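You operate a simulated robot arm through the tools that you are given. There is no shell and no other tool. Be economical: measure what you need, move in short steps, check, and stop when the job is done.

You are at the controls of a simulated two-armed robot. One attempt, no reset.

TASK
Set the knob to the card's figure and press the wear sleeve home.
Fine: knob first; slide the plate in, pump till the sleeve meets the shoulder, let the ram up, draw the plate out.

The check looks at the end state, three seconds after you hand in, the way a careful person would. Anything else that was tipped, shoved, dropped, spilled or broken makes it a failure.

THE ROBOT
Two 7-joint arms with three-finger grippers on one trunk, on a base that drives. Base frame: it is fixed to the floor where the robot stands at the start and does not move with it; the origin is under the middle of the robot, x ahead of it, y to its left, z up. Units: cm, degrees, N and s.
The left shoulder is at the start at [3, 12.4, 113.3], the right one opposite. With the tool pointing down near the work surface each hand reaches from about 10 to 76 cm from the robot's upright axis, wherever it stands, measured 20 degrees to its own side. Places, roughly: limit card [125, -50, 75]; slide plate [30, 30, 90]. Payload 2.2 kg a hand.
Tool frame (each hand has its own): the origin (TCP) lies between the finger pads and is the grasp point; the fingertips stand 2.8 cm ahead of it; z points along the fingers, y is the line along which they close. The gripper opens to 10.2 cm. The gripper's body begins 7.1 cm behind the TCP.
Orientation is that of the tool frame in the base frame, as a unit quaternion [w, x, y, z]. With the fingers straight down and closing along the base's y, the tool's x points along the base's -x, its y along +y and its z along -z.

THE INTERFACE
- The arms move only by the tool move_arm. It takes "left_commands", "right_commands" or both (then of equal length, played together; a hand with none holds still); each is a list of rows, each a list of 7 numbers: the turn, a rotation vector about the tool's x, y, z in degrees, then the shift along the tool's x, y, z in cm, then the opening in per cent of the stroke, from 0 (shut) to 100 (fully open). In form: [[wx, wy, wz, tx, ty, tz, claw], ...]. A call has 1 to 12 rows; each row is the pose to reach, as a shift and turn from the pose commanded when the call began, along the tool's axes at that moment. Rows are played at 5 a second. More than 5 cm and 8.6 degrees between two rows, or a gripper value outside its range, and nothing of the call is played. Where a pose cannot be reached the arm comes as near as it can. A force on the tool above 60 N (or 10 N above the force at the start of the call, whichever is more), or a blocked arm, ends the call early, and 0.2 s more pass. Each finger halts on what it meets, pressing with about 38 N; the grip force reading is that of the motor and also rises with nothing between the fingers. The clock runs only during rows and for 0.2 s after the last one: add rows that repeat a pose to give the fingers time. It gives the time, the measured TCP pose, the force on the tool (base axes), the opening and the grip force at its end, in the units of the frame above (readings bear some noise), with the torque about the TCP (base axes, N m) and any sound that the robot's microphone picked up.
- Cameras (640 x 400 px; columns grow to the right, rows downward): "scene" is now at [4.18, 1.62, 184.25]; the picture's right is [0.20, -0.98, 0.00], its down [-0.80, -0.17, -0.58] and it looks along [0.57, 0.12, -0.81] (base axes); focal length 262 px, centre (320, 200). "left" rides on the left gripper at [7.2, 3.8, -8.6] in its tool frame; the picture's right is [-0.46, 0.89, 0.00], its down [-0.60, -0.32, -0.73] and it looks along [-0.65, -0.34, 0.68] (tool axes); focal length 256 px, centre (320, 200). "right" rides on the right gripper at [6.9, 4.4, -8.6] in its tool frame; the picture's right is [-0.53, 0.85, 0.00], its down [-0.58, -0.36, -0.73] and it looks along [-0.62, -0.39, 0.68] (tool axes); focal length 256 px, centre (320, 200). There is no depth. A picture from a camera that has moved, and an enlarged one, comes with that camera's place and axes in the base frame and with its lens.
- capture(camera): a new picture of that camera. No time passes.
- lift_body(by): slides the trunk up (or, below 0, down) by that many cm; the arms and the scene camera ride with it, the base frame stays. It gives what a move gives, with no picture.
- steer(legs): drives the robot by 1 to 6 legs, each [ahead, left, turn to the left] in cm, cm and degrees, along the robot's own axes; the way and the turn of a leg run together, so that a leg with both is an arc; at most 150 cm and 180 degrees a leg. The arms and the cameras ride along, it lands a little off, and it stops where it bumps. It gives what a move gives.
- turn_head(pan, tilt): turns the head with the scene camera to pan (to the left, within 143 degrees either way) and tilt (down, from -29 to 69), counted from straight ahead of the robot. It gives what a move gives.
- enlarge(camera, box): a new picture of the part [left, top, right, bottom] of that camera's present view, enlarged. No time passes.
- hand_in(): hands the job in; it is judged then, once.

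Work in short steps. Places have to be worked out from the pictures, the camera data and where the tool is seen: move nearer, look again, correct. Check each grasp and each placing, and mend what went wrong. You have 120 turns and 100 pictures in all, those below and enlarged ones among them. Open the grippers and draw the arms clear of the work before you hand the job in, unless the task says otherwise; then end with one line.

The tools are called after "Call:" by a JSON object that holds its "name" and its "arguments". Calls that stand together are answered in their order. move_arm: Moves the arms, as the interface text tells. Its arguments: {"type":"object","properties":{"left_commands":{"type":"array","items":{"type":"array","items":{"type":"number"}}},"right_commands":{"type":"array","items":{"type":"array","items":{"type":"number"}}}},"required":[]} The other tools are called the same way: lift_body (by) slides the trunk up or down; steer (legs) drives the base; turn_head (pan, tilt) turns the head that bears the scene camera; capture (camera) takes a picture; enlarge (camera, box) takes an enlarged picture of a part of a camera's view; hand_in () hands the job in.

At the start:

```text
clock: 0.0
left_tool_pos: [41.85, 26.14, 137.92]
left_tool_rot: [0.0, 0.001, 1.0, 0.001]
left_wrist_force: [0.7, -0.2, 1.2]
left_moment: [0.01, 0.03, 0.03]
left_gripper_width: 10.19
left_finger_force: 0.0
right_tool_pos: [46.42, -16.75, 148.4]
right_tool_rot: [0.001, 0.0, 1.0, 0.0]
right_wrist_force: [0.1, -0.2, -0.1]
right_moment: [0.02, -0.03, 0.0]
right_gripper_width: 10.22
right_finger_force: 0.0
trunk travel left (down, up): [-37.5, 16.5]
robot x, y, heading: [0.03, 0.01, -0.0]
head pan, tilt: [11.7, 54.4]
```

scene: 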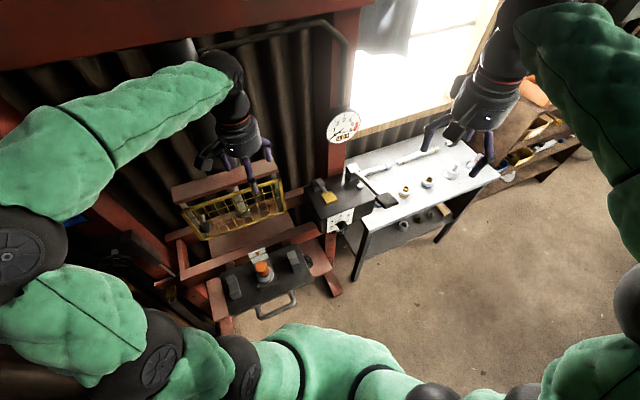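
right: 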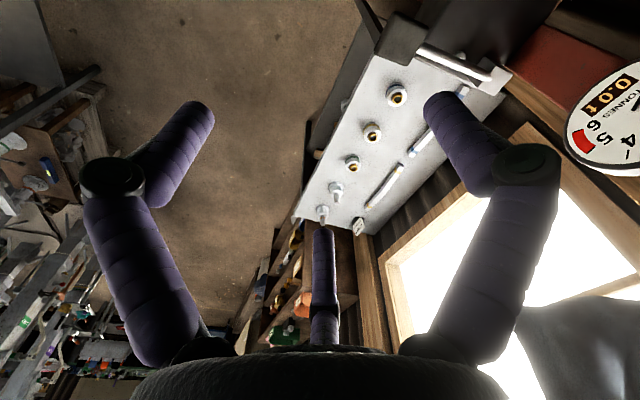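
left: 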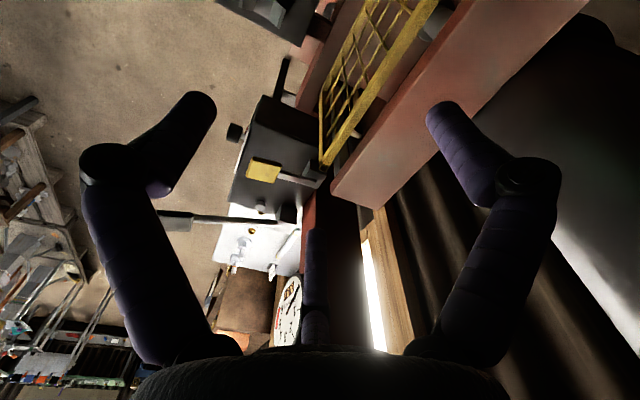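

The press stands ahead-left, with a slide plate, a guard, a pump box with lever, a gauge, and a bench with knob/card beyond. I take closer looks first.

Call:
{"name": "enlarge", "arguments": {"camera": "scene", "box": [160, 130, 360, 330]}}

Call:
{"name": "enlarge", "arguments": {"camera": "scene", "box": [300, 90, 500, 260]}}

```text
2.00 times, centred on (260, 230) of scene
camera zoom: at [4.18, 1.62, 184.25], right [0.2, -0.98, 0.0], down [-0.8, -0.17, -0.58], along [0.57, 0.12, -0.81], focal length 524 px, centre (440, 140)
```

zoom: 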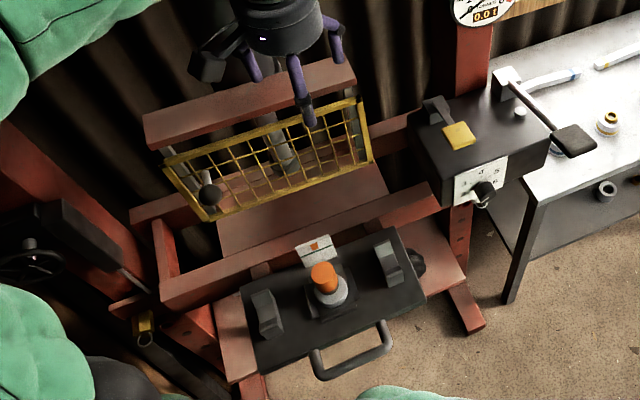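

```text
2.35 times, centred on (400, 175) of scene
camera zoom: at [4.18, 1.62, 184.25], right [0.2, -0.98, 0.0], down [-0.8, -0.17, -0.58], along [0.57, 0.12, -0.81], focal length 617 px, centre (132, 259)
```

zoom: 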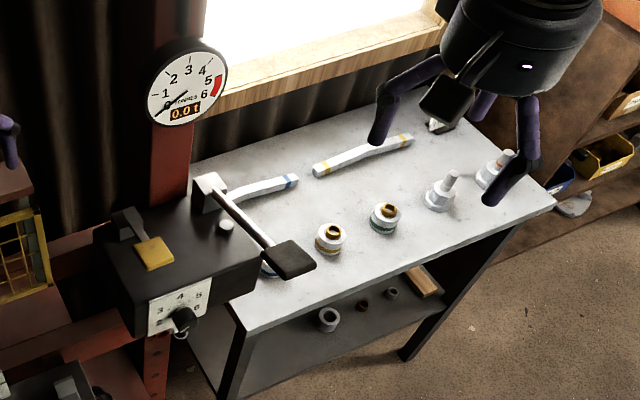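

Now look toward the limit card and the knob dial.

Call:
{"name": "turn_head", "arguments": {"pan": -12, "tilt": 42}}

Call:
{"name": "capture", "arguments": {"camera": "scene"}}

```text
clock: 0.9
left_tool_pos: [41.97, 26.18, 137.89]
left_tool_rot: [0.0, 0.0, 1.0, -0.001]
left_wrist_force: [0.2, -0.3, 0.2]
left_moment: [0.01, 0.0, 0.0]
left_gripper_width: 10.22
left_finger_force: 0.0
right_tool_pos: [46.48, -16.81, 148.53]
right_tool_rot: [0.0, 0.0, 1.0, -0.001]
right_wrist_force: [-0.3, 0.1, -0.5]
right_moment: [0.04, -0.04, 0.04]
right_gripper_width: 10.21
right_finger_force: 0.1
trunk travel left (down, up): [-37.5, 16.5]
robot x, y, heading: [0.03, -0.22, -0.3]
head pan, tilt: [-12.0, 42.0]
```

```text
94 pictures are left
camera scene: at [5.23, -1.58, 185.94], right [-0.21, -0.98, 0.0], down [-0.66, 0.14, -0.74], along [0.73, -0.15, -0.67], focal length 262 px, centre (320, 200)
```

scene: 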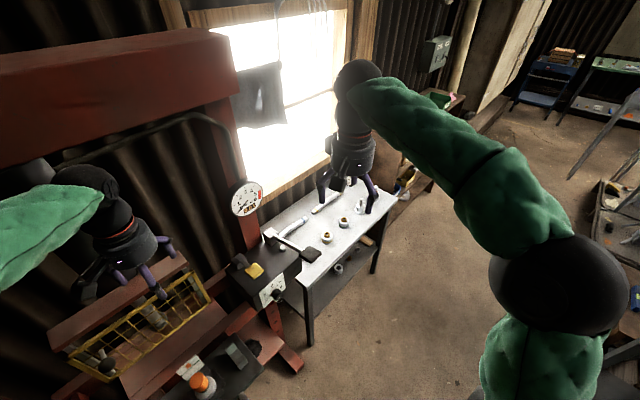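

The card should project to about (354,194), behind the right gripper. Check the enlargement.

Call:
{"name": "enlarge", "arguments": {"camera": "scene", "box": [310, 150, 410, 230]}}

Call:
{"name": "enlarge", "arguments": {"camera": "right", "box": [290, 60, 450, 260]}}

Call:
{"name": "enlarge", "arguments": {"camera": "scene", "box": [220, 220, 330, 310]}}

```text
5.00 times, centred on (360, 190) of scene
camera zoom: at [5.23, -1.58, 185.94], right [-0.21, -0.98, 0.0], down [-0.66, 0.14, -0.74], along [0.73, -0.15, -0.67], focal length 1311 px, centre (120, 250)
```

zoom: 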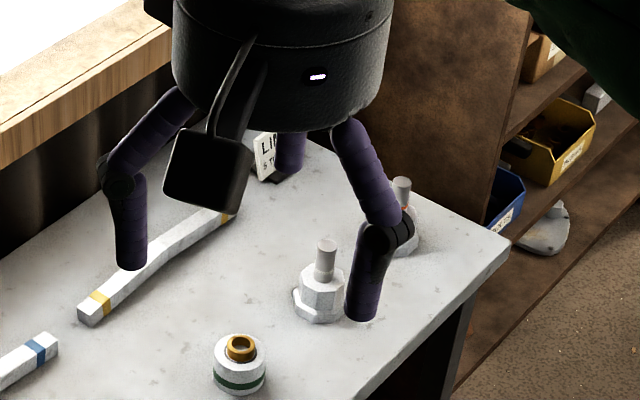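

```text
2.00 times, centred on (370, 160) of right
camera zoom: at [39.52, -12.44, 157.05], right [0.53, 0.85, 0.0], down [0.58, -0.36, 0.73], along [0.62, -0.39, -0.68], focal length 512 px, centre (220, 280)
```

zoom: 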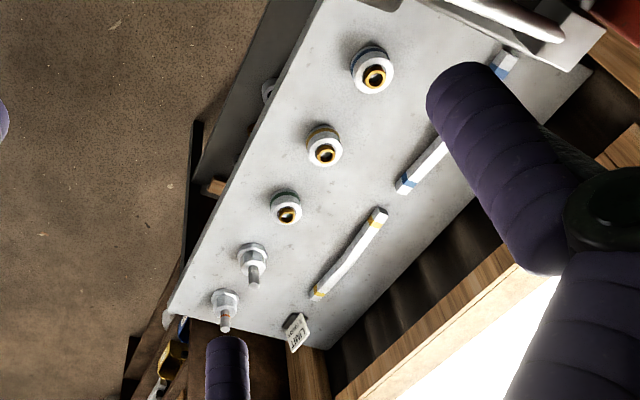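

```text
4.44 times, centred on (275, 265) of scene
camera zoom: at [5.23, -1.58, 185.94], right [-0.21, -0.98, 0.0], down [-0.66, 0.14, -0.74], along [0.73, -0.15, -0.67], focal length 1166 px, centre (520, -89)
```

zoom: 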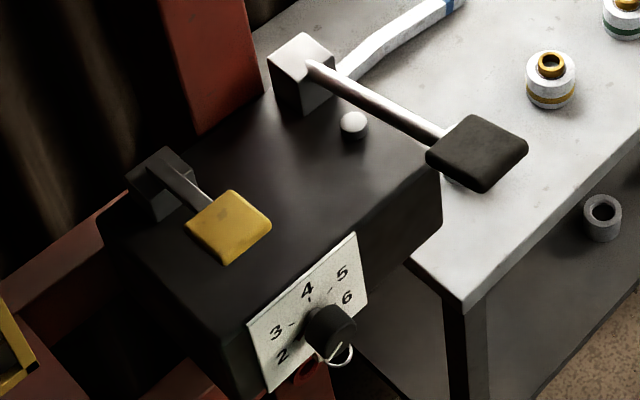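

The card reads "LIM… 5.? T…" hidden by the right hand. I swing the right hand 20 cm to the right and look again.

Call:
{"name": "move_arm", "arguments": {"right_commands": [[0, 0, 0, 0, -5, 0, 100], [0, 0, 0, 0, -10, 0, 100], [0, 0, 0, 0, -15, 0, 100], [0, 0, 0, 0, -20, 0, 100]]}}

Call:
{"name": "enlarge", "arguments": {"camera": "scene", "box": [330, 170, 380, 202]}}

```text
clock: 1.9
left_tool_pos: [41.83, 26.08, 137.98]
left_tool_rot: [0.0, 0.0, 1.0, 0.001]
left_wrist_force: [0.8, -0.3, 0.0]
left_moment: [0.06, 0.0, 0.04]
left_gripper_width: 10.18
left_finger_force: 0.0
right_tool_pos: [46.36, -36.92, 148.53]
right_tool_rot: [-0.001, -0.001, 1.0, 0.001]
right_wrist_force: [-0.2, 0.0, -0.2]
right_moment: [0.03, -0.02, -0.01]
right_gripper_width: 10.19
right_finger_force: 0.1
trunk travel left (down, up): [-37.5, 16.5]
robot x, y, heading: [-0.36, -0.22, 0.1]
head pan, tilt: [-12.0, 42.0]
```

```text
12.50 times, centred on (355, 186) of scene
camera zoom: at [5.27, -1.83, 185.94], right [-0.21, -0.98, 0.0], down [-0.65, 0.14, -0.74], along [0.73, -0.15, -0.67], focal length 3278 px, centre (-118, 375)
```

zoom: 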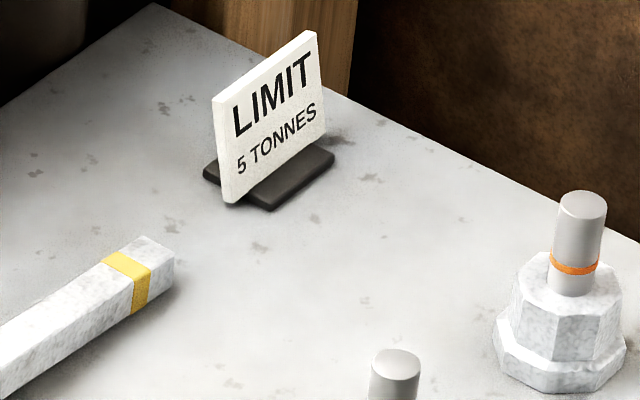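

The card says 5 tonnes. Now view the press, plate and knob in detail.

Call:
{"name": "turn_head", "arguments": {"pan": 25, "tilt": 60}}

Call:
{"name": "capture", "arguments": {"camera": "scene"}}

Call:
{"name": "capture", "arguments": {"camera": "left"}}

```text
clock: 2.9
left_tool_pos: [41.89, 26.28, 137.88]
left_tool_rot: [0.0, 0.0, 1.0, 0.0]
left_wrist_force: [-0.3, 0.0, 0.5]
left_moment: [0.02, 0.03, -0.03]
left_gripper_width: 10.2
left_finger_force: 0.0
right_tool_pos: [46.3, -36.72, 148.69]
right_tool_rot: [0.0, 0.0, 1.0, 0.0]
right_wrist_force: [-0.4, 0.3, -0.1]
right_moment: [0.0, 0.0, -0.01]
right_gripper_width: 10.19
right_finger_force: 0.1
trunk travel left (down, up): [-37.5, 16.5]
robot x, y, heading: [0.03, -0.12, -0.2]
head pan, tilt: [25.0, 60.0]
```

```text
89 pictures are left
camera scene: at [3.11, 2.92, 183.57], right [0.42, -0.91, 0.0], down [-0.79, -0.37, -0.5], along [0.45, 0.21, -0.87], focal length 262 px, centre (320, 200)
```

scene: 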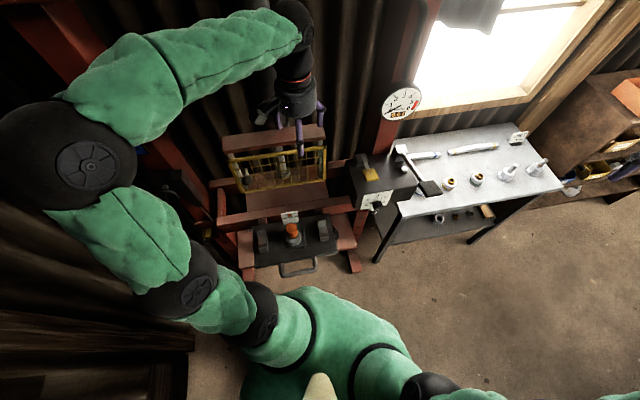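

```text
88 pictures are left
camera left: at [34.6, 29.94, 146.41], right [0.46, 0.89, 0.0], down [0.6, -0.32, 0.73], along [0.65, -0.34, -0.68], focal length 256 px, centre (320, 200)
```

left: 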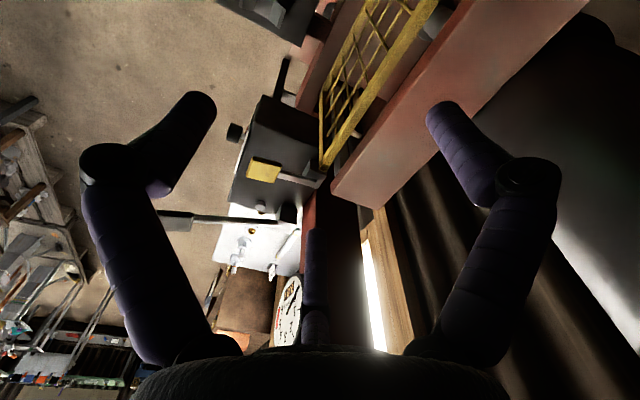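

Zoom into the press region.

Call:
{"name": "enlarge", "arguments": {"camera": "scene", "box": [210, 110, 370, 290]}}

Call:
{"name": "enlarge", "arguments": {"camera": "scene", "box": [340, 130, 450, 220]}}

Call:
{"name": "enlarge", "arguments": {"camera": "scene", "box": [245, 200, 345, 280]}}

```text
2.22 times, centred on (290, 200) of scene
camera zoom: at [3.11, 2.92, 183.57], right [0.42, -0.91, 0.0], down [-0.79, -0.37, -0.5], along [0.45, 0.21, -0.87], focal length 583 px, centre (387, 200)
```

zoom: 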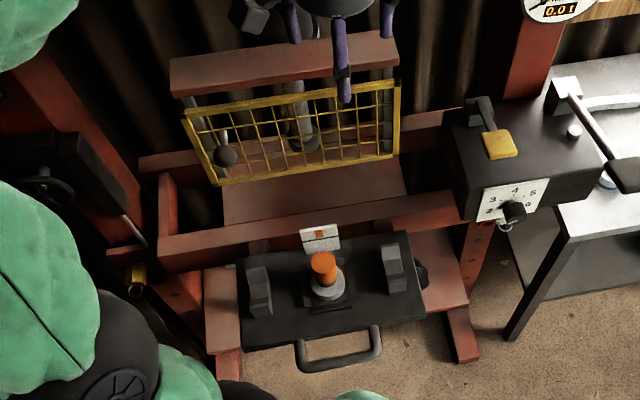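

```text
4.44 times, centred on (395, 175) of scene
camera zoom: at [3.11, 2.92, 183.57], right [0.42, -0.91, 0.0], down [-0.79, -0.37, -0.5], along [0.45, 0.21, -0.87], focal length 1166 px, centre (-13, 311)
```

zoom: 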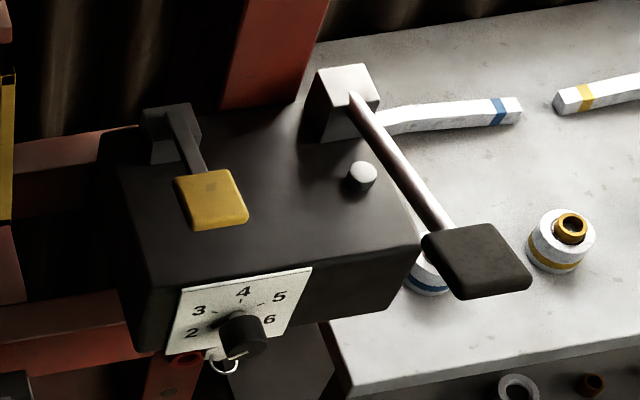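

```text
5.00 times, centred on (295, 240) of scene
camera zoom: at [3.11, 2.92, 183.57], right [0.42, -0.91, 0.0], down [-0.79, -0.37, -0.5], along [0.45, 0.21, -0.87], focal length 1311 px, centre (445, 0)
```

zoom: 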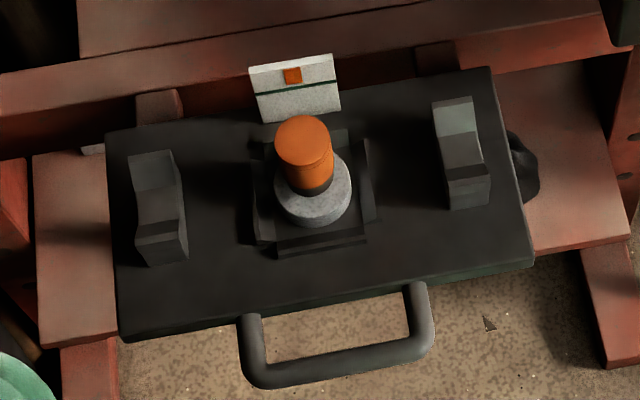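

Zoom on the knob dial as tightly as possible, and the ram/guard area.

Call:
{"name": "enlarge", "arguments": {"camera": "scene", "box": [375, 188, 415, 214]}}

Call:
{"name": "enlarge", "arguments": {"camera": "scene", "box": [215, 120, 345, 220]}}

```text
15.38 times, centred on (395, 201) of scene
camera zoom: at [3.11, 2.92, 183.57], right [0.42, -0.91, 0.0], down [-0.79, -0.37, -0.5], along [0.45, 0.21, -0.87], focal length 4035 px, centre (-834, 185)
```

zoom: 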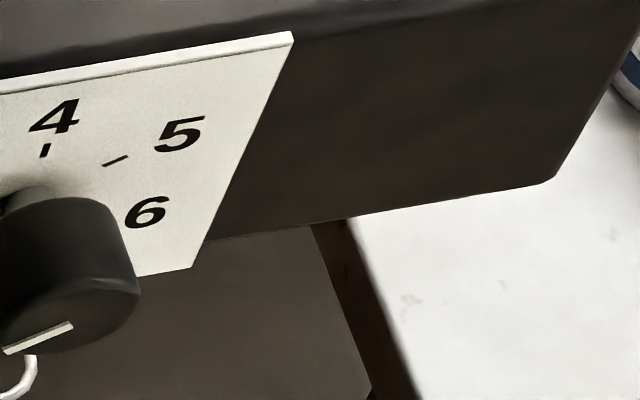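

```text
4.00 times, centred on (280, 170) of scene
camera zoom: at [3.11, 2.92, 183.57], right [0.42, -0.91, 0.0], down [-0.79, -0.37, -0.5], along [0.45, 0.21, -0.87], focal length 1049 px, centre (480, 320)
```

zoom: 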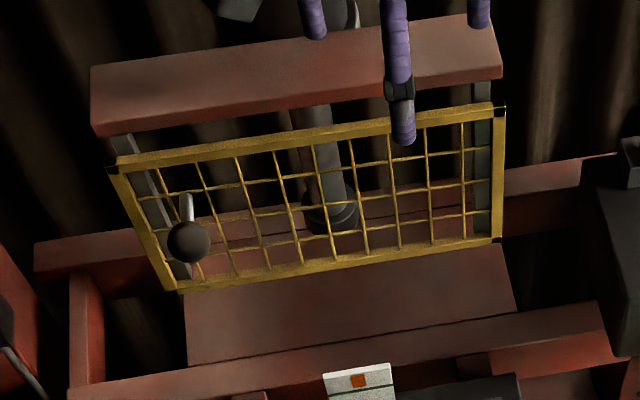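

Before repositioning the base (I want to back off and square up to the press), I check the space to the left and behind.

Call:
{"name": "turn_head", "arguments": {"pan": 110, "tilt": 45}}

Call:
{"name": "capture", "arguments": {"camera": "scene"}}

Call:
{"name": "turn_head", "arguments": {"pan": -140, "tilt": 45}}

Call:
{"name": "capture", "arguments": {"camera": "scene"}}

```text
clock: 4.5
left_tool_pos: [41.78, 26.28, 137.83]
left_tool_rot: [0.0, -0.001, 1.0, 0.0]
left_wrist_force: [0.3, 1.0, -0.6]
left_moment: [-0.01, 0.02, 0.0]
left_gripper_width: 10.2
left_finger_force: 0.0
right_tool_pos: [46.36, -36.66, 148.63]
right_tool_rot: [0.0, 0.0, 1.0, 0.0]
right_wrist_force: [0.0, 0.4, -0.2]
right_moment: [-0.02, 0.0, 0.01]
right_gripper_width: 10.18
right_finger_force: 0.1
trunk travel left (down, up): [-37.5, 16.5]
robot x, y, heading: [0.09, -0.1, -0.1]
head pan, tilt: [110.0, 45.0]
```

```text
82 pictures are left
camera scene: at [-5.72, 7.78, 185.51], right [0.94, 0.34, 0.0], down [0.24, -0.66, -0.71], along [-0.24, 0.66, -0.71], focal length 262 px, centre (320, 200)
```

scene: 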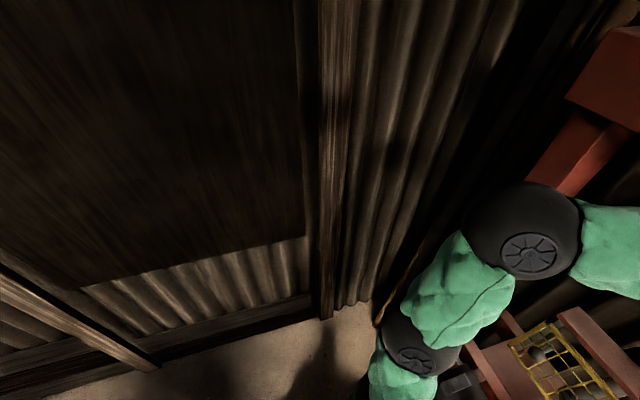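

```text
clock: 8.0
left_tool_pos: [41.9, 26.25, 137.99]
left_tool_rot: [0.0, 0.0, 1.0, 0.0]
left_wrist_force: [-0.5, 0.1, -0.1]
left_moment: [-0.01, 0.0, 0.0]
left_gripper_width: 10.21
left_finger_force: 0.0
right_tool_pos: [46.3, -36.69, 148.6]
right_tool_rot: [0.0, 0.001, 1.0, 0.001]
right_wrist_force: [-0.2, 0.6, 0.2]
right_moment: [0.05, -0.02, 0.02]
right_gripper_width: 10.22
right_finger_force: 0.1
trunk travel left (down, up): [-37.5, 16.5]
robot x, y, heading: [0.23, 0.05, 0.1]
head pan, tilt: [-140.0, 45.0]
```

```text
81 pictures are left
camera scene: at [-9.17, -5.09, 185.51], right [-0.64, 0.77, 0.0], down [0.54, 0.45, -0.71], along [-0.54, -0.45, -0.71], focal length 262 px, centre (320, 200)
```

scene: 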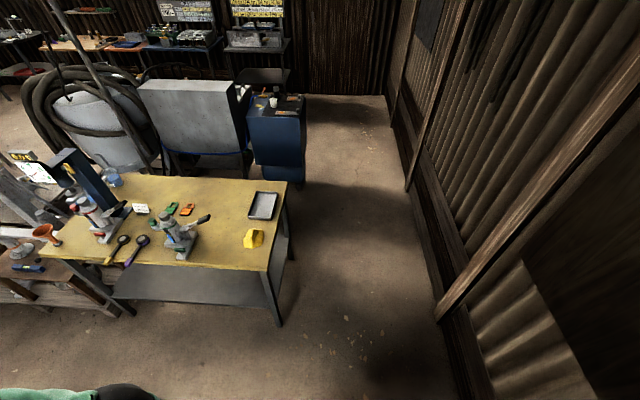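

Behind is clear. I back up 12 cm and turn 36° left so I face the press squarely.

Call:
{"name": "steer", "arguments": {"legs": [[-12, 0, 0], [0, 0, 36]]}}

Call:
{"name": "turn_head", "arguments": {"pan": -12, "tilt": 52}}

Call:
{"name": "capture", "arguments": {"camera": "scene"}}

Call:
{"name": "capture", "arguments": {"camera": "left"}}

Call:
{"name": "capture", "arguments": {"camera": "right"}}

```text
clock: 11.0
left_tool_pos: [6.12, 45.98, 137.96]
left_tool_rot: [0.001, -0.312, 0.95, -0.001]
left_wrist_force: [-0.8, 0.3, 0.7]
left_moment: [0.01, 0.02, -0.03]
left_gripper_width: 10.2
left_finger_force: 0.0
right_tool_pos: [47.0, -2.05, 148.61]
right_tool_rot: [0.0, -0.312, 0.95, 0.0]
right_wrist_force: [-0.9, 0.8, 0.0]
right_moment: [-0.03, 0.0, 0.0]
right_gripper_width: 10.19
right_finger_force: 0.2
trunk travel left (down, up): [-37.5, 16.5]
robot x, y, heading: [-12.05, 0.36, 36.3]
head pan, tilt: [-140.0, 45.0]
```

```text
clock: 13.1
left_tool_pos: [6.07, 45.96, 137.88]
left_tool_rot: [0.0, -0.313, 0.95, 0.0]
left_wrist_force: [-0.2, 0.3, 0.6]
left_moment: [0.01, 0.01, 0.03]
left_gripper_width: 10.19
left_finger_force: 0.0
right_tool_pos: [47.04, -2.16, 148.69]
right_tool_rot: [-0.001, -0.312, 0.95, 0.0]
right_wrist_force: [0.2, 1.0, -0.1]
right_moment: [-0.01, 0.0, 0.02]
right_gripper_width: 10.2
right_finger_force: 0.0
trunk travel left (down, up): [-37.5, 16.5]
robot x, y, heading: [-12.11, 0.15, 36.3]
head pan, tilt: [-12.0, 52.0]
```

```text
80 pictures are left
camera scene: at [-7.57, 1.47, 184.56], right [0.41, -0.91, 0.0], down [-0.72, -0.33, -0.62], along [0.56, 0.25, -0.79], focal length 262 px, centre (320, 200)
```

scene: 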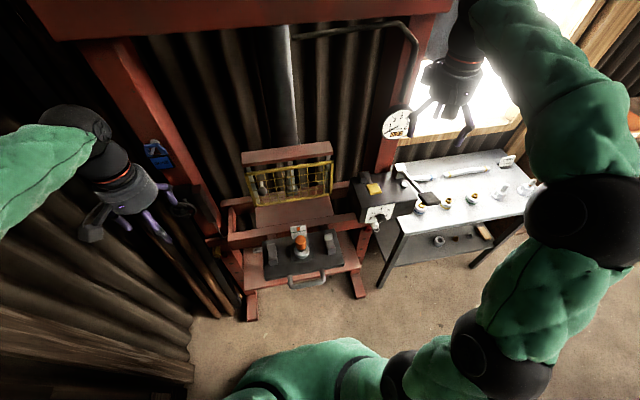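

```text
79 pictures are left
camera left: at [-2.05, 44.68, 146.4], right [-0.15, 0.99, 0.0], down [0.67, 0.1, 0.73], along [0.72, 0.11, -0.68], focal length 256 px, centre (320, 200)
```

left: 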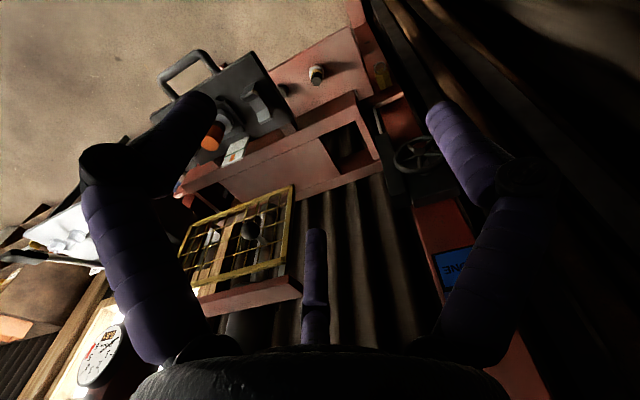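

```text
78 pictures are left
camera right: at [38.92, -2.63, 157.16], right [-0.07, 1.0, 0.0], down [0.68, 0.05, 0.73], along [0.73, 0.05, -0.68], focal length 256 px, centre (320, 200)
```

right: 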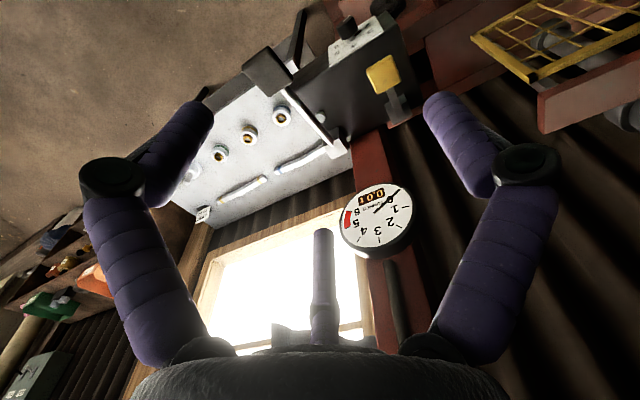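

Now facing the press. I swing the right hand back and down to a stand-off before the knob, pitching the fingers horizontal.

Call:
{"name": "move_arm", "arguments": {"right_commands": [[0, -7.5, 0, 4.6, 0.6, 0, 100], [0, -15, 0, 9.2, 1.3, 0, 100], [0, -22.5, 0, 13.7, 2, 0, 100], [0, -30, 0, 13.7, 2, 4.9, 100], [0, -37.5, 0, 13.7, 2, 9.8, 100], [0, -45, 0, 13.7, 2, 14.8, 100], [0, -52.5, 0, 13.7, 2, 19.7, 100], [0, -60, 0, 13.7, 2, 24.7, 100], [0, -67.5, 0, 13.7, 2, 29.6, 100], [0, -75, 0, 13.7, 2, 34.6, 100], [0, -82.5, 0, 13.7, 2, 39.5, 100], [0, -90, 0, 13.7, 2, 44.4, 100]]}}

Call:
{"name": "capture", "arguments": {"camera": "right"}}

Call:
{"name": "capture", "arguments": {"camera": "scene"}}

```text
clock: 15.1
left_tool_pos: [6.3, 46.07, 137.81]
left_tool_rot: [-0.001, -0.313, 0.95, -0.001]
left_wrist_force: [-0.2, 0.4, 0.2]
left_moment: [0.0, 0.02, -0.02]
left_gripper_width: 10.2
left_finger_force: 0.0
right_tool_pos: [34.01, -0.85, 122.98]
right_tool_rot: [0.539, -0.343, 0.732, 0.238]
right_wrist_force: [0.6, -0.9, 0.6]
right_moment: [0.02, 0.0, 0.03]
right_gripper_width: 10.17
right_finger_force: 0.0
trunk travel left (down, up): [-37.5, 16.5]
robot x, y, heading: [-12.03, -0.01, 36.3]
head pan, tilt: [-12.0, 52.0]
stopped in row 10 (right hand): the arm was blocked; the commanded pose is now the measured one
```

```text
77 pictures are left
camera right: at [24.06, -5.84, 118.85], right [-0.54, 0.68, 0.49], down [-0.08, -0.62, 0.78], along [0.84, 0.38, 0.39], focal length 256 px, centre (320, 200)
```

right: 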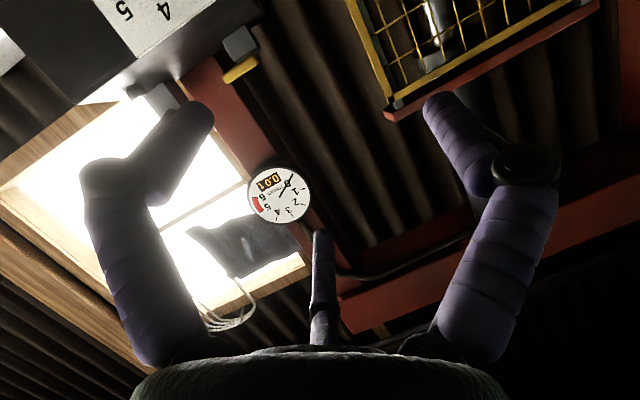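

```text
76 pictures are left
camera scene: at [-7.41, 1.5, 184.56], right [0.41, -0.91, 0.0], down [-0.72, -0.33, -0.61], along [0.56, 0.25, -0.79], focal length 262 px, centre (320, 200)
```

scene: 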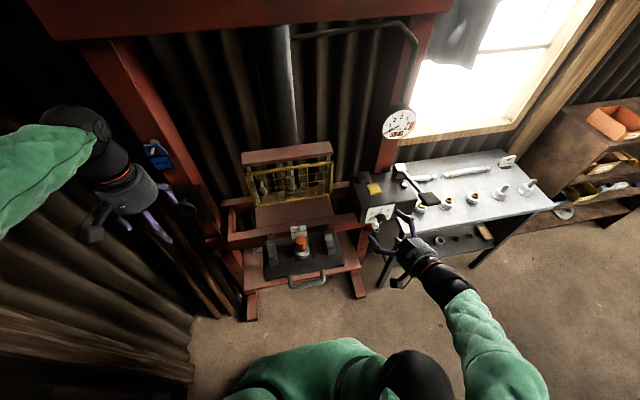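

The arm folded too tightly and stalled. I back the base up 14 cm to give the arm room, then re-pose.

Call:
{"name": "steer", "arguments": {"legs": [[-14, 0, 0]]}}

```text
clock: 16.4
left_tool_pos: [-4.99, 37.59, 137.93]
left_tool_rot: [0.0, -0.312, 0.95, 0.0]
left_wrist_force: [-1.0, -0.5, 1.1]
left_moment: [0.05, -0.03, -0.01]
left_gripper_width: 10.2
left_finger_force: 0.2
right_tool_pos: [22.64, -9.15, 122.81]
right_tool_rot: [0.539, -0.343, 0.731, 0.239]
right_wrist_force: [-0.1, -0.2, 0.8]
right_moment: [-0.02, -0.03, 0.01]
right_gripper_width: 10.17
right_finger_force: 0.1
trunk travel left (down, up): [-37.5, 16.5]
robot x, y, heading: [-23.19, -8.59, 36.4]
head pan, tilt: [-12.0, 52.0]
```

Now re-pose: fingers horizontal along the press normal, 14 cm short of the knob.

Call:
{"name": "move_arm", "arguments": {"right_commands": [[2.1, -2.9, 0.5, 2.35, -1.64, 3.2, 100], [4.3, -5.8, 1.1, 4.7, -3.3, 6.4, 100], [6.4, -8.75, 1.6, 7.05, -4.9, 9.65, 100], [8.5, -11.7, 2.1, 9.4, -6.6, 12.9, 100], [10.7, -14.6, 2.7, 11.75, -8.2, 16.1, 100], [12.8, -17.5, 3.2, 14.1, -9.85, 19.3, 100], [12.8, -17.5, 3.2, 14.1, -9.85, 19.3, 100]]}}

Call:
{"name": "capture", "arguments": {"camera": "right"}}

Call:
{"name": "capture", "arguments": {"camera": "scene"}}

```text
clock: 18.0
left_tool_pos: [-5.36, 37.71, 137.95]
left_tool_rot: [0.001, -0.312, 0.95, 0.0]
left_wrist_force: [-0.6, 0.2, 0.4]
left_moment: [-0.01, -0.02, 0.01]
left_gripper_width: 10.2
left_finger_force: 0.0
right_tool_pos: [44.45, -8.4, 105.04]
right_tool_rot: [0.664, -0.22, 0.673, 0.238]
right_wrist_force: [-0.3, -0.3, -0.1]
right_moment: [0.03, 0.0, -0.01]
right_gripper_width: 10.2
right_finger_force: 0.0
right hand out of reach, approached as far as the arm can: row 3, 4, 5, 6, 7
trunk travel left (down, up): [-37.5, 16.5]
robot x, y, heading: [-23.42, -8.34, 36.6]
head pan, tilt: [-12.0, 52.0]
```

```text
75 pictures are left
camera right: at [34.92, -10.11, 98.3], right [-0.51, 0.66, 0.56], down [-0.34, -0.75, 0.57], along [0.79, 0.1, 0.6], focal length 256 px, centre (320, 200)
```

right: 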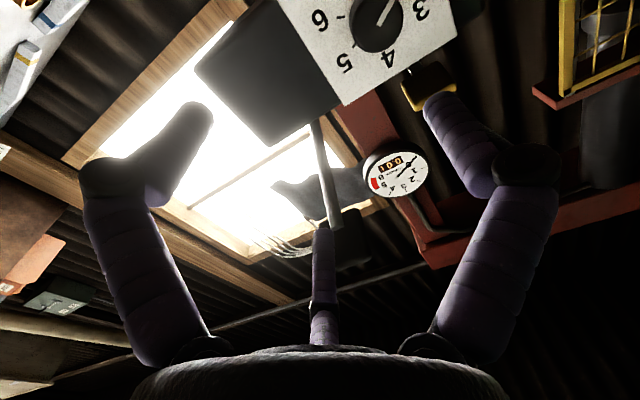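

```text
74 pictures are left
camera scene: at [-19.03, -6.8, 184.57], right [0.41, -0.91, 0.0], down [-0.72, -0.33, -0.62], along [0.56, 0.25, -0.79], focal length 262 px, centre (320, 200)
```

scene: 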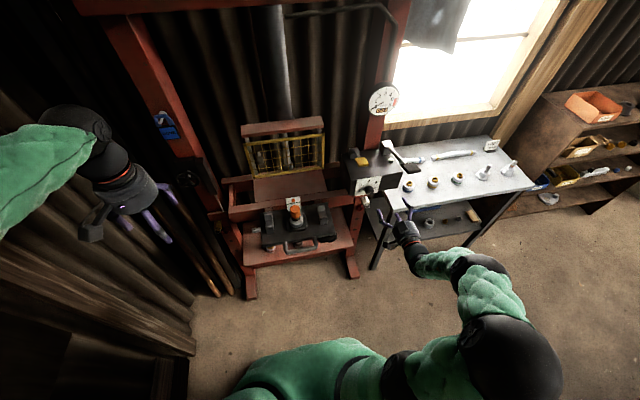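

The orientation is reached but the hand sits 5.5 cm too far right (wrist limit). I'll shift the base left 9 cm; first enlarge the dial from here.

Call:
{"name": "enlarge", "arguments": {"camera": "right", "box": [280, 0, 460, 110]}}

Call:
{"name": "steer", "arguments": {"legs": [[0, 9, 0]]}}

```text
3.56 times, centred on (370, 55) of right
camera zoom: at [34.92, -10.11, 98.3], right [-0.51, 0.66, 0.56], down [-0.34, -0.75, 0.57], along [0.79, 0.1, 0.6], focal length 910 px, centre (142, 716)
```

zoom: 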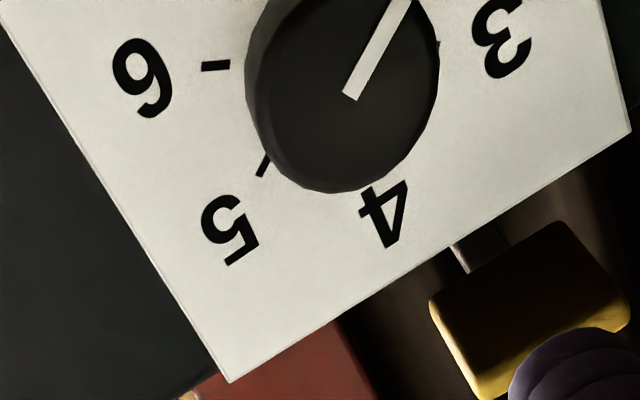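

```text
clock: 19.1
left_tool_pos: [-10.55, 44.91, 137.94]
left_tool_rot: [0.0, -0.314, 0.949, -0.001]
left_wrist_force: [-0.3, 0.0, -0.1]
left_moment: [-0.01, -0.06, 0.01]
left_gripper_width: 10.19
left_finger_force: 0.1
right_tool_pos: [39.41, -1.16, 105.04]
right_tool_rot: [0.664, -0.22, 0.674, 0.237]
right_wrist_force: [-0.2, 0.5, 0.0]
right_moment: [-0.04, 0.05, -0.03]
right_gripper_width: 10.19
right_finger_force: 0.1
trunk travel left (down, up): [-37.5, 16.5]
robot x, y, heading: [-28.45, -1.06, 36.6]
head pan, tilt: [-12.0, 52.0]
```

The pointer now appears near 2, so it must go clockwise to 5. I line the hand up with the knob axis (3.4 cm right, 1.3 cm down).

Call:
{"name": "move_arm", "arguments": {"right_commands": [[1.4, 0, 0, 1.2, -3.4, 0, 100], [1.4, 0, 0, 1.2, -3.4, 0, 100]]}}

Call:
{"name": "capture", "arguments": {"camera": "right"}}

Call:
{"name": "enlarge", "arguments": {"camera": "scene", "box": [340, 140, 440, 220]}}

```text
clock: 19.7
left_tool_pos: [-10.64, 45.02, 137.83]
left_tool_rot: [0.001, -0.313, 0.95, 0.0]
left_wrist_force: [0.6, -0.1, 0.0]
left_moment: [-0.03, -0.05, 0.0]
left_gripper_width: 10.18
left_finger_force: 0.1
right_tool_pos: [41.36, -3.81, 103.8]
right_tool_rot: [0.667, -0.213, 0.676, 0.23]
right_wrist_force: [-0.4, -0.1, 0.9]
right_moment: [-0.02, -0.01, -0.05]
right_gripper_width: 10.21
right_finger_force: 0.0
trunk travel left (down, up): [-37.5, 16.5]
robot x, y, heading: [-28.58, -1.11, 36.6]
head pan, tilt: [-12.0, 52.0]
```

```text
72 pictures are left
camera right: at [31.7, -5.21, 97.0], right [-0.49, 0.67, 0.56], down [-0.36, -0.74, 0.57], along [0.79, 0.08, 0.6], focal length 256 px, centre (320, 200)
```

right: 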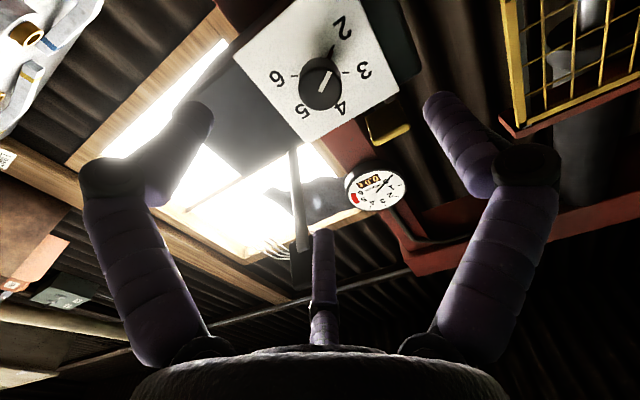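

```text
5.00 times, centred on (390, 180) of scene
camera zoom: at [-24.28, 0.61, 184.56], right [0.41, -0.91, 0.0], down [-0.72, -0.33, -0.62], along [0.56, 0.25, -0.79], focal length 1311 px, centre (-30, 300)
```

zoom: 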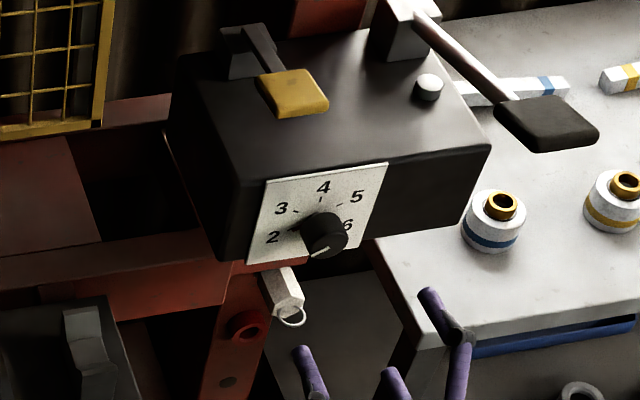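

Aligned on the knob axis, about 11.7 cm away. Enlarge to measure the pointer and ticks.

Call:
{"name": "enlarge", "arguments": {"camera": "right", "box": [230, 0, 400, 140]}}

```text
2.86 times, centred on (315, 70) of right
camera zoom: at [31.7, -5.21, 97.0], right [-0.49, 0.67, 0.56], down [-0.36, -0.74, 0.57], along [0.79, 0.08, 0.6], focal length 731 px, centre (334, 571)
```

zoom: 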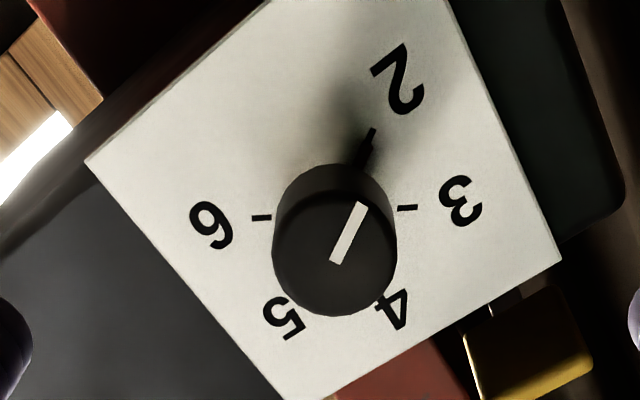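

The pointer is at 2; ticks are ~60° apart, so 5 is ~180° clockwise. I pre-roll the gripper −60° at stand-off to test wrist range.

Call:
{"name": "move_arm", "arguments": {"right_commands": [[0, 0, -8.5, 0, 0, 0, 60], [0, 0, -17, 0, 0, 0, 60], [0, 0, -25.5, 0, 0, 0, 60], [0, 0, -34, 0, 0, 0, 60], [0, 0, -42.5, 0, 0, 0, 60], [0, 0, -51, 0, 0, 0, 60], [0, 0, -59.5, -0.2, -0.2, 0, 60], [0, 0, -59.5, -0.2, -0.2, 0, 60]]}}

```text
clock: 21.4
left_tool_pos: [-10.22, 44.66, 137.83]
left_tool_rot: [0.0, -0.312, 0.95, 0.0]
left_wrist_force: [0.6, 0.2, -0.9]
left_moment: [-0.05, 0.08, 0.02]
left_gripper_width: 10.21
left_finger_force: 0.0
right_tool_pos: [53.54, -11.49, 114.07]
right_tool_rot: [0.638, -0.536, 0.55, -0.051]
right_wrist_force: [-15.3, -17.3, -10.5]
right_moment: [0.82, -0.96, 0.3]
right_gripper_width: 5.77
right_finger_force: 0.0
right hand out of reach, approached as far as the arm can: row 1, 2, 3, 4, 5, 6, 7, 8
trunk travel left (down, up): [-37.5, 16.5]
robot x, y, heading: [-28.66, -1.53, 36.5]
head pan, tilt: [-12.0, 52.0]
stopped in row 8 (right hand): the force on the tool passed its limit at 81 N (the readings are from after the stop); the commanded pose is now the measured one
```

The wrist was at its limit and the hand wandered into something near the lever pad. Look before moving.

Call:
{"name": "enlarge", "arguments": {"camera": "scene", "box": [320, 120, 480, 240]}}

Call:
{"name": "capture", "arguments": {"camera": "scene"}}

Call:
{"name": "capture", "arguments": {"camera": "right"}}

```text
3.33 times, centred on (400, 180) of scene
camera zoom: at [-24.17, 0.15, 184.56], right [0.41, -0.91, 0.0], down [-0.72, -0.32, -0.62], along [0.56, 0.25, -0.79], focal length 874 px, centre (53, 267)
```

zoom: 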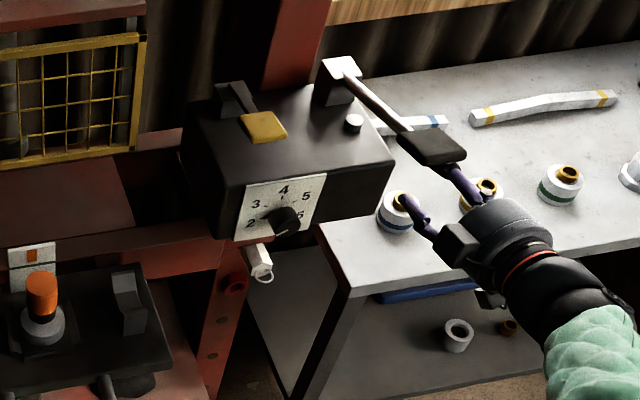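

```text
68 pictures are left
camera scene: at [-24.17, 0.15, 184.56], right [0.41, -0.91, 0.0], down [-0.72, -0.32, -0.62], along [0.56, 0.25, -0.79], focal length 262 px, centre (320, 200)
```

scene: 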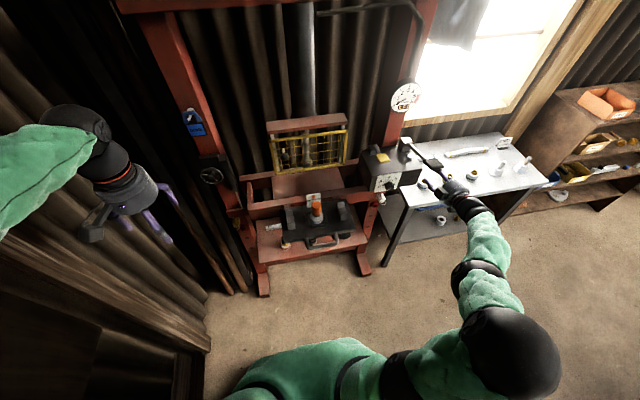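

```text
67 pictures are left
camera right: at [47.36, -19.65, 107.92], right [-0.65, 0.7, -0.28], down [-0.58, -0.23, 0.78], along [0.48, 0.67, 0.57], focal length 256 px, centre (320, 200)
```

right: 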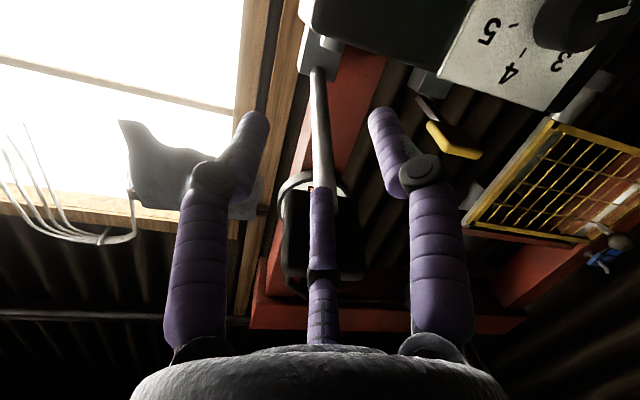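

The fingers pressed up beneath the lever pad (nothing seems displaced). Rolling negative is the limit; positive should be free. I retreat down and back first.

Call:
{"name": "move_arm", "arguments": {"right_commands": [[0, 0, 0, 0.65, 0.74, 0.18, 60], [0, 0, 0, 1.29, 1.48, 0.36, 60], [0, 0, 0, 2.4, 3.1, -3.2, 60], [0, 0, 0, 3.6, 4.8, -7, 60], [0, 0, 0, 4.8, 6.5, -10.6, 60], [0, 0, 0, 4.8, 6.5, -10.6, 60]]}}

Call:
{"name": "enlarge", "arguments": {"camera": "scene", "box": [320, 120, 480, 240]}}

```text
clock: 22.8
left_tool_pos: [-10.52, 44.88, 137.94]
left_tool_rot: [-0.001, -0.313, 0.95, -0.001]
left_wrist_force: [-0.2, -0.6, 0.0]
left_moment: [-0.03, -0.02, -0.01]
left_gripper_width: 10.21
left_finger_force: 0.0
right_tool_pos: [49.95, -20.72, 111.07]
right_tool_rot: [0.635, -0.539, 0.552, -0.044]
right_wrist_force: [0.5, -0.6, 0.6]
right_moment: [-0.02, -0.02, 0.0]
right_gripper_width: 6.11
right_finger_force: 0.0
right hand out of reach, approached as far as the arm can: row 2, 3, 4, 5, 6
trunk travel left (down, up): [-37.5, 16.5]
robot x, y, heading: [-28.74, -0.91, 36.2]
head pan, tilt: [-12.0, 52.0]
```

```text
3.33 times, centred on (400, 180) of scene
camera zoom: at [-24.11, 0.45, 184.56], right [0.41, -0.91, 0.0], down [-0.72, -0.32, -0.62], along [0.56, 0.25, -0.79], focal length 874 px, centre (53, 267)
```

zoom: 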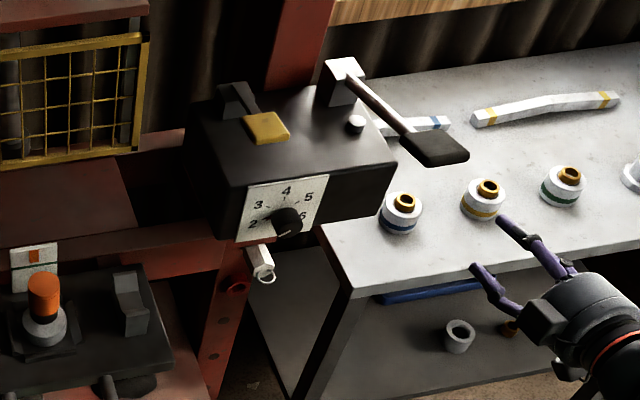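

Lever intact. Now roll back to +20° in place while drawing back 8 cm.

Call:
{"name": "move_arm", "arguments": {"right_commands": [[0.8, -1.1, 7.6, 0.06, 0.17, -0.86, 60], [1.6, -2.3, 15.2, 0.13, 0.33, -1.7, 60], [2.3, -3.4, 22.8, 0.2, 0.5, -2.6, 60], [3.1, -4.5, 30.4, 0.26, 0.67, -3.5, 60], [3.9, -5.7, 38, 0.32, 0.83, -4.3, 60], [4.7, -6.8, 45.6, 0.4, 1, -5.2, 60], [5.4, -7.9, 53.3, 0.45, 1.2, -6.05, 60], [6.2, -9.1, 60.9, 0.5, 1.3, -6.9, 60], [7, -10.2, 68.5, 0.58, 1.5, -7.8, 60], [7, -10.2, 68.5, 0.58, 1.5, -7.8, 60]]}}

```text
clock: 25.0
left_tool_pos: [-10.33, 44.87, 137.95]
left_tool_rot: [-0.001, -0.311, 0.95, 0.0]
left_wrist_force: [-0.4, -0.1, 0.5]
left_moment: [0.01, 0.0, 0.01]
left_gripper_width: 10.21
left_finger_force: 0.0
right_tool_pos: [43.43, -25.44, 110.98]
right_tool_rot: [0.63, -0.102, 0.694, 0.333]
right_wrist_force: [0.9, -0.2, -0.3]
right_moment: [-0.03, 0.0, 0.02]
right_gripper_width: 6.14
right_finger_force: 0.1
trunk travel left (down, up): [-37.5, 16.5]
robot x, y, heading: [-28.35, -1.2, 36.2]
head pan, tilt: [-12.0, 52.0]
```

Pose reached exactly. Now translate to the stand-off in front of the knob.

Call:
{"name": "move_arm", "arguments": {"right_commands": [[0, 0, 0, 2.6, 3, 2.16, 60], [0, 0, 0, 5.2, 6.1, 4.3, 60], [0, 0, 0, 7.8, 9.1, 6.5, 60], [0, 0, 0, 10.4, 12.1, 8.6, 60], [0, 0, 0, 12.96, 15.15, 10.8, 60], [0, 0, 0, 12.96, 15.15, 10.8, 60]]}}

```text
clock: 26.4
left_tool_pos: [-10.42, 44.76, 137.92]
left_tool_rot: [0.0, -0.311, 0.95, 0.0]
left_wrist_force: [-0.4, -0.4, 0.0]
left_moment: [0.03, -0.01, 0.02]
left_gripper_width: 10.19
left_finger_force: 0.0
right_tool_pos: [41.33, -4.13, 103.89]
right_tool_rot: [0.63, -0.101, 0.695, 0.331]
right_wrist_force: [0.0, -1.2, -0.3]
right_moment: [0.02, 0.03, 0.01]
right_gripper_width: 6.13
right_finger_force: 0.1
trunk travel left (down, up): [-37.5, 16.5]
robot x, y, heading: [-28.55, -0.89, 36.4]
head pan, tilt: [-12.0, 52.0]
```

On station. Advance 7 cm along the axis and look.

Call:
{"name": "move_arm", "arguments": {"right_commands": [[0, 0, 0, 0, 0, 3.5, 60], [0, 0, 0, 0, 0, 7, 60], [0, 0, 0, 0, 0, 7, 60]]}}

Call:
{"name": "capture", "arguments": {"camera": "right"}}

Call:
{"name": "enlarge", "arguments": {"camera": "scene", "box": [340, 140, 440, 220]}}

```text
clock: 27.2
left_tool_pos: [-10.49, 44.85, 137.83]
left_tool_rot: [0.0, -0.311, 0.95, 0.0]
left_wrist_force: [-0.3, -0.4, -0.7]
left_moment: [0.01, -0.02, 0.01]
left_gripper_width: 10.21
left_finger_force: 0.1
right_tool_pos: [47.08, 0.14, 104.05]
right_tool_rot: [0.63, -0.102, 0.695, 0.331]
right_wrist_force: [0.0, -0.3, 0.2]
right_moment: [0.01, 0.01, 0.01]
right_gripper_width: 6.14
right_finger_force: 0.0
trunk travel left (down, up): [-37.5, 16.5]
robot x, y, heading: [-28.46, -1.05, 36.2]
head pan, tilt: [-12.0, 52.0]
```

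```text
65 pictures are left
camera right: at [36.21, 0.19, 98.83], right [-0.37, 0.49, 0.78], down [-0.28, -0.87, 0.41], along [0.88, -0.07, 0.46], focal length 256 px, centre (320, 200)
```

right: 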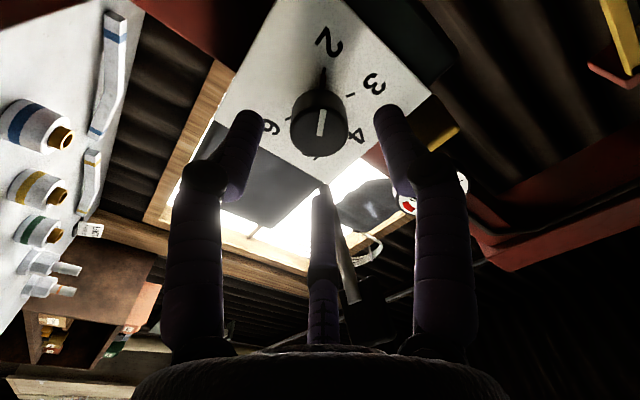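

```text
5.00 times, centred on (390, 180) of scene
camera zoom: at [-24.2, 0.38, 184.56], right [0.41, -0.91, 0.0], down [-0.72, -0.32, -0.62], along [0.56, 0.25, -0.79], focal length 1311 px, centre (-30, 300)
```

zoom: 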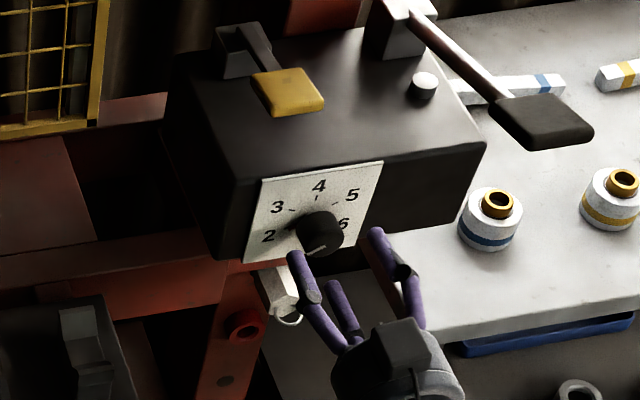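

The knob's front is about 1.4 cm ahead of the fingertips, centred. Advance 3.2 cm and close on it.

Call:
{"name": "move_arm", "arguments": {"right_commands": [[0, 0, 0, 0, 0, 1.6, 60], [0, 0, 0, 0, 0, 3.2, 60], [0, 0, 0, 0, 0, 3.2, 60]]}}

Call:
{"name": "capture", "arguments": {"camera": "right"}}

```text
clock: 28.0
left_tool_pos: [-10.38, 44.92, 137.96]
left_tool_rot: [0.001, -0.312, 0.95, 0.0]
left_wrist_force: [-0.2, 0.5, -0.7]
left_moment: [-0.01, 0.01, 0.0]
left_gripper_width: 10.25
left_finger_force: 0.0
right_tool_pos: [49.52, 1.93, 104.04]
right_tool_rot: [0.63, -0.102, 0.695, 0.332]
right_wrist_force: [-0.9, 0.0, -0.1]
right_moment: [-0.03, 0.01, -0.01]
right_gripper_width: 6.12
right_finger_force: 0.1
trunk travel left (down, up): [-37.5, 16.5]
robot x, y, heading: [-28.32, -1.17, 36.2]
head pan, tilt: [-12.0, 52.0]
```

```text
63 pictures are left
camera right: at [38.83, 2.07, 98.85], right [-0.37, 0.49, 0.78], down [-0.28, -0.87, 0.41], along [0.88, -0.07, 0.46], focal length 256 px, centre (320, 200)
```

right: 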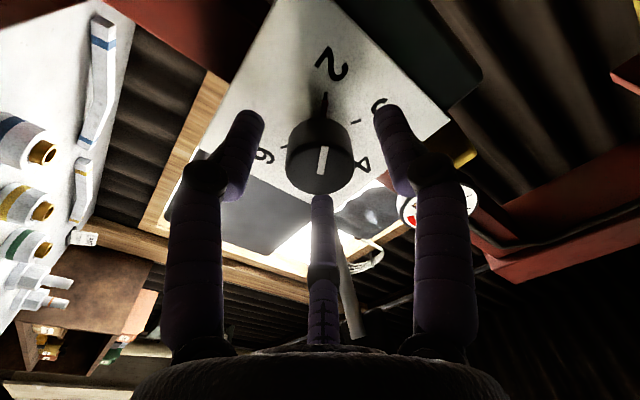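

Knob sits centred between the fingers. Close gently on it.

Call:
{"name": "move_arm", "arguments": {"right_commands": [[0, 0, 0, 0, 0, 0, 30], [0, 0, 0, 0, 0, 0, 20], [0, 0, 0, 0, 0, 0, 20]]}}

Call:
{"name": "capture", "arguments": {"camera": "right"}}

```text
clock: 28.8
left_tool_pos: [-10.37, 44.93, 137.82]
left_tool_rot: [-0.002, -0.311, 0.95, -0.001]
left_wrist_force: [0.6, 0.4, -0.1]
left_moment: [0.05, 0.01, -0.01]
left_gripper_width: 10.2
left_finger_force: 0.1
right_tool_pos: [49.59, 2.02, 103.92]
right_tool_rot: [0.63, -0.102, 0.695, 0.331]
right_wrist_force: [-0.2, 2.3, -2.8]
right_moment: [-0.04, 0.06, 0.12]
right_gripper_width: 3.27
right_finger_force: 45.2
trunk travel left (down, up): [-37.5, 16.5]
robot x, y, heading: [-29.08, -1.17, 36.4]
head pan, tilt: [-12.0, 52.0]
```

```text
62 pictures are left
camera right: at [38.79, 2.13, 98.77], right [-0.37, 0.49, 0.78], down [-0.28, -0.87, 0.41], along [0.88, -0.06, 0.46], focal length 256 px, centre (320, 200)
```

right: 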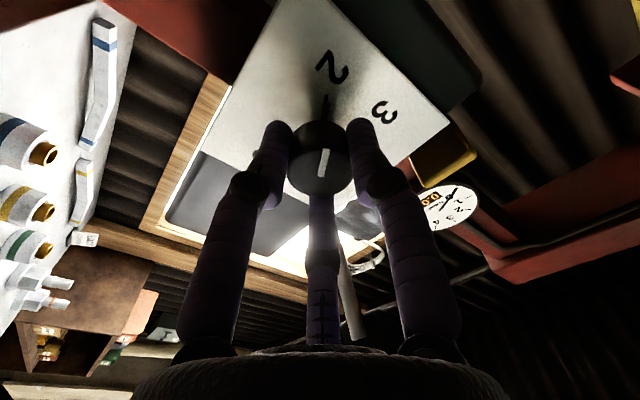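

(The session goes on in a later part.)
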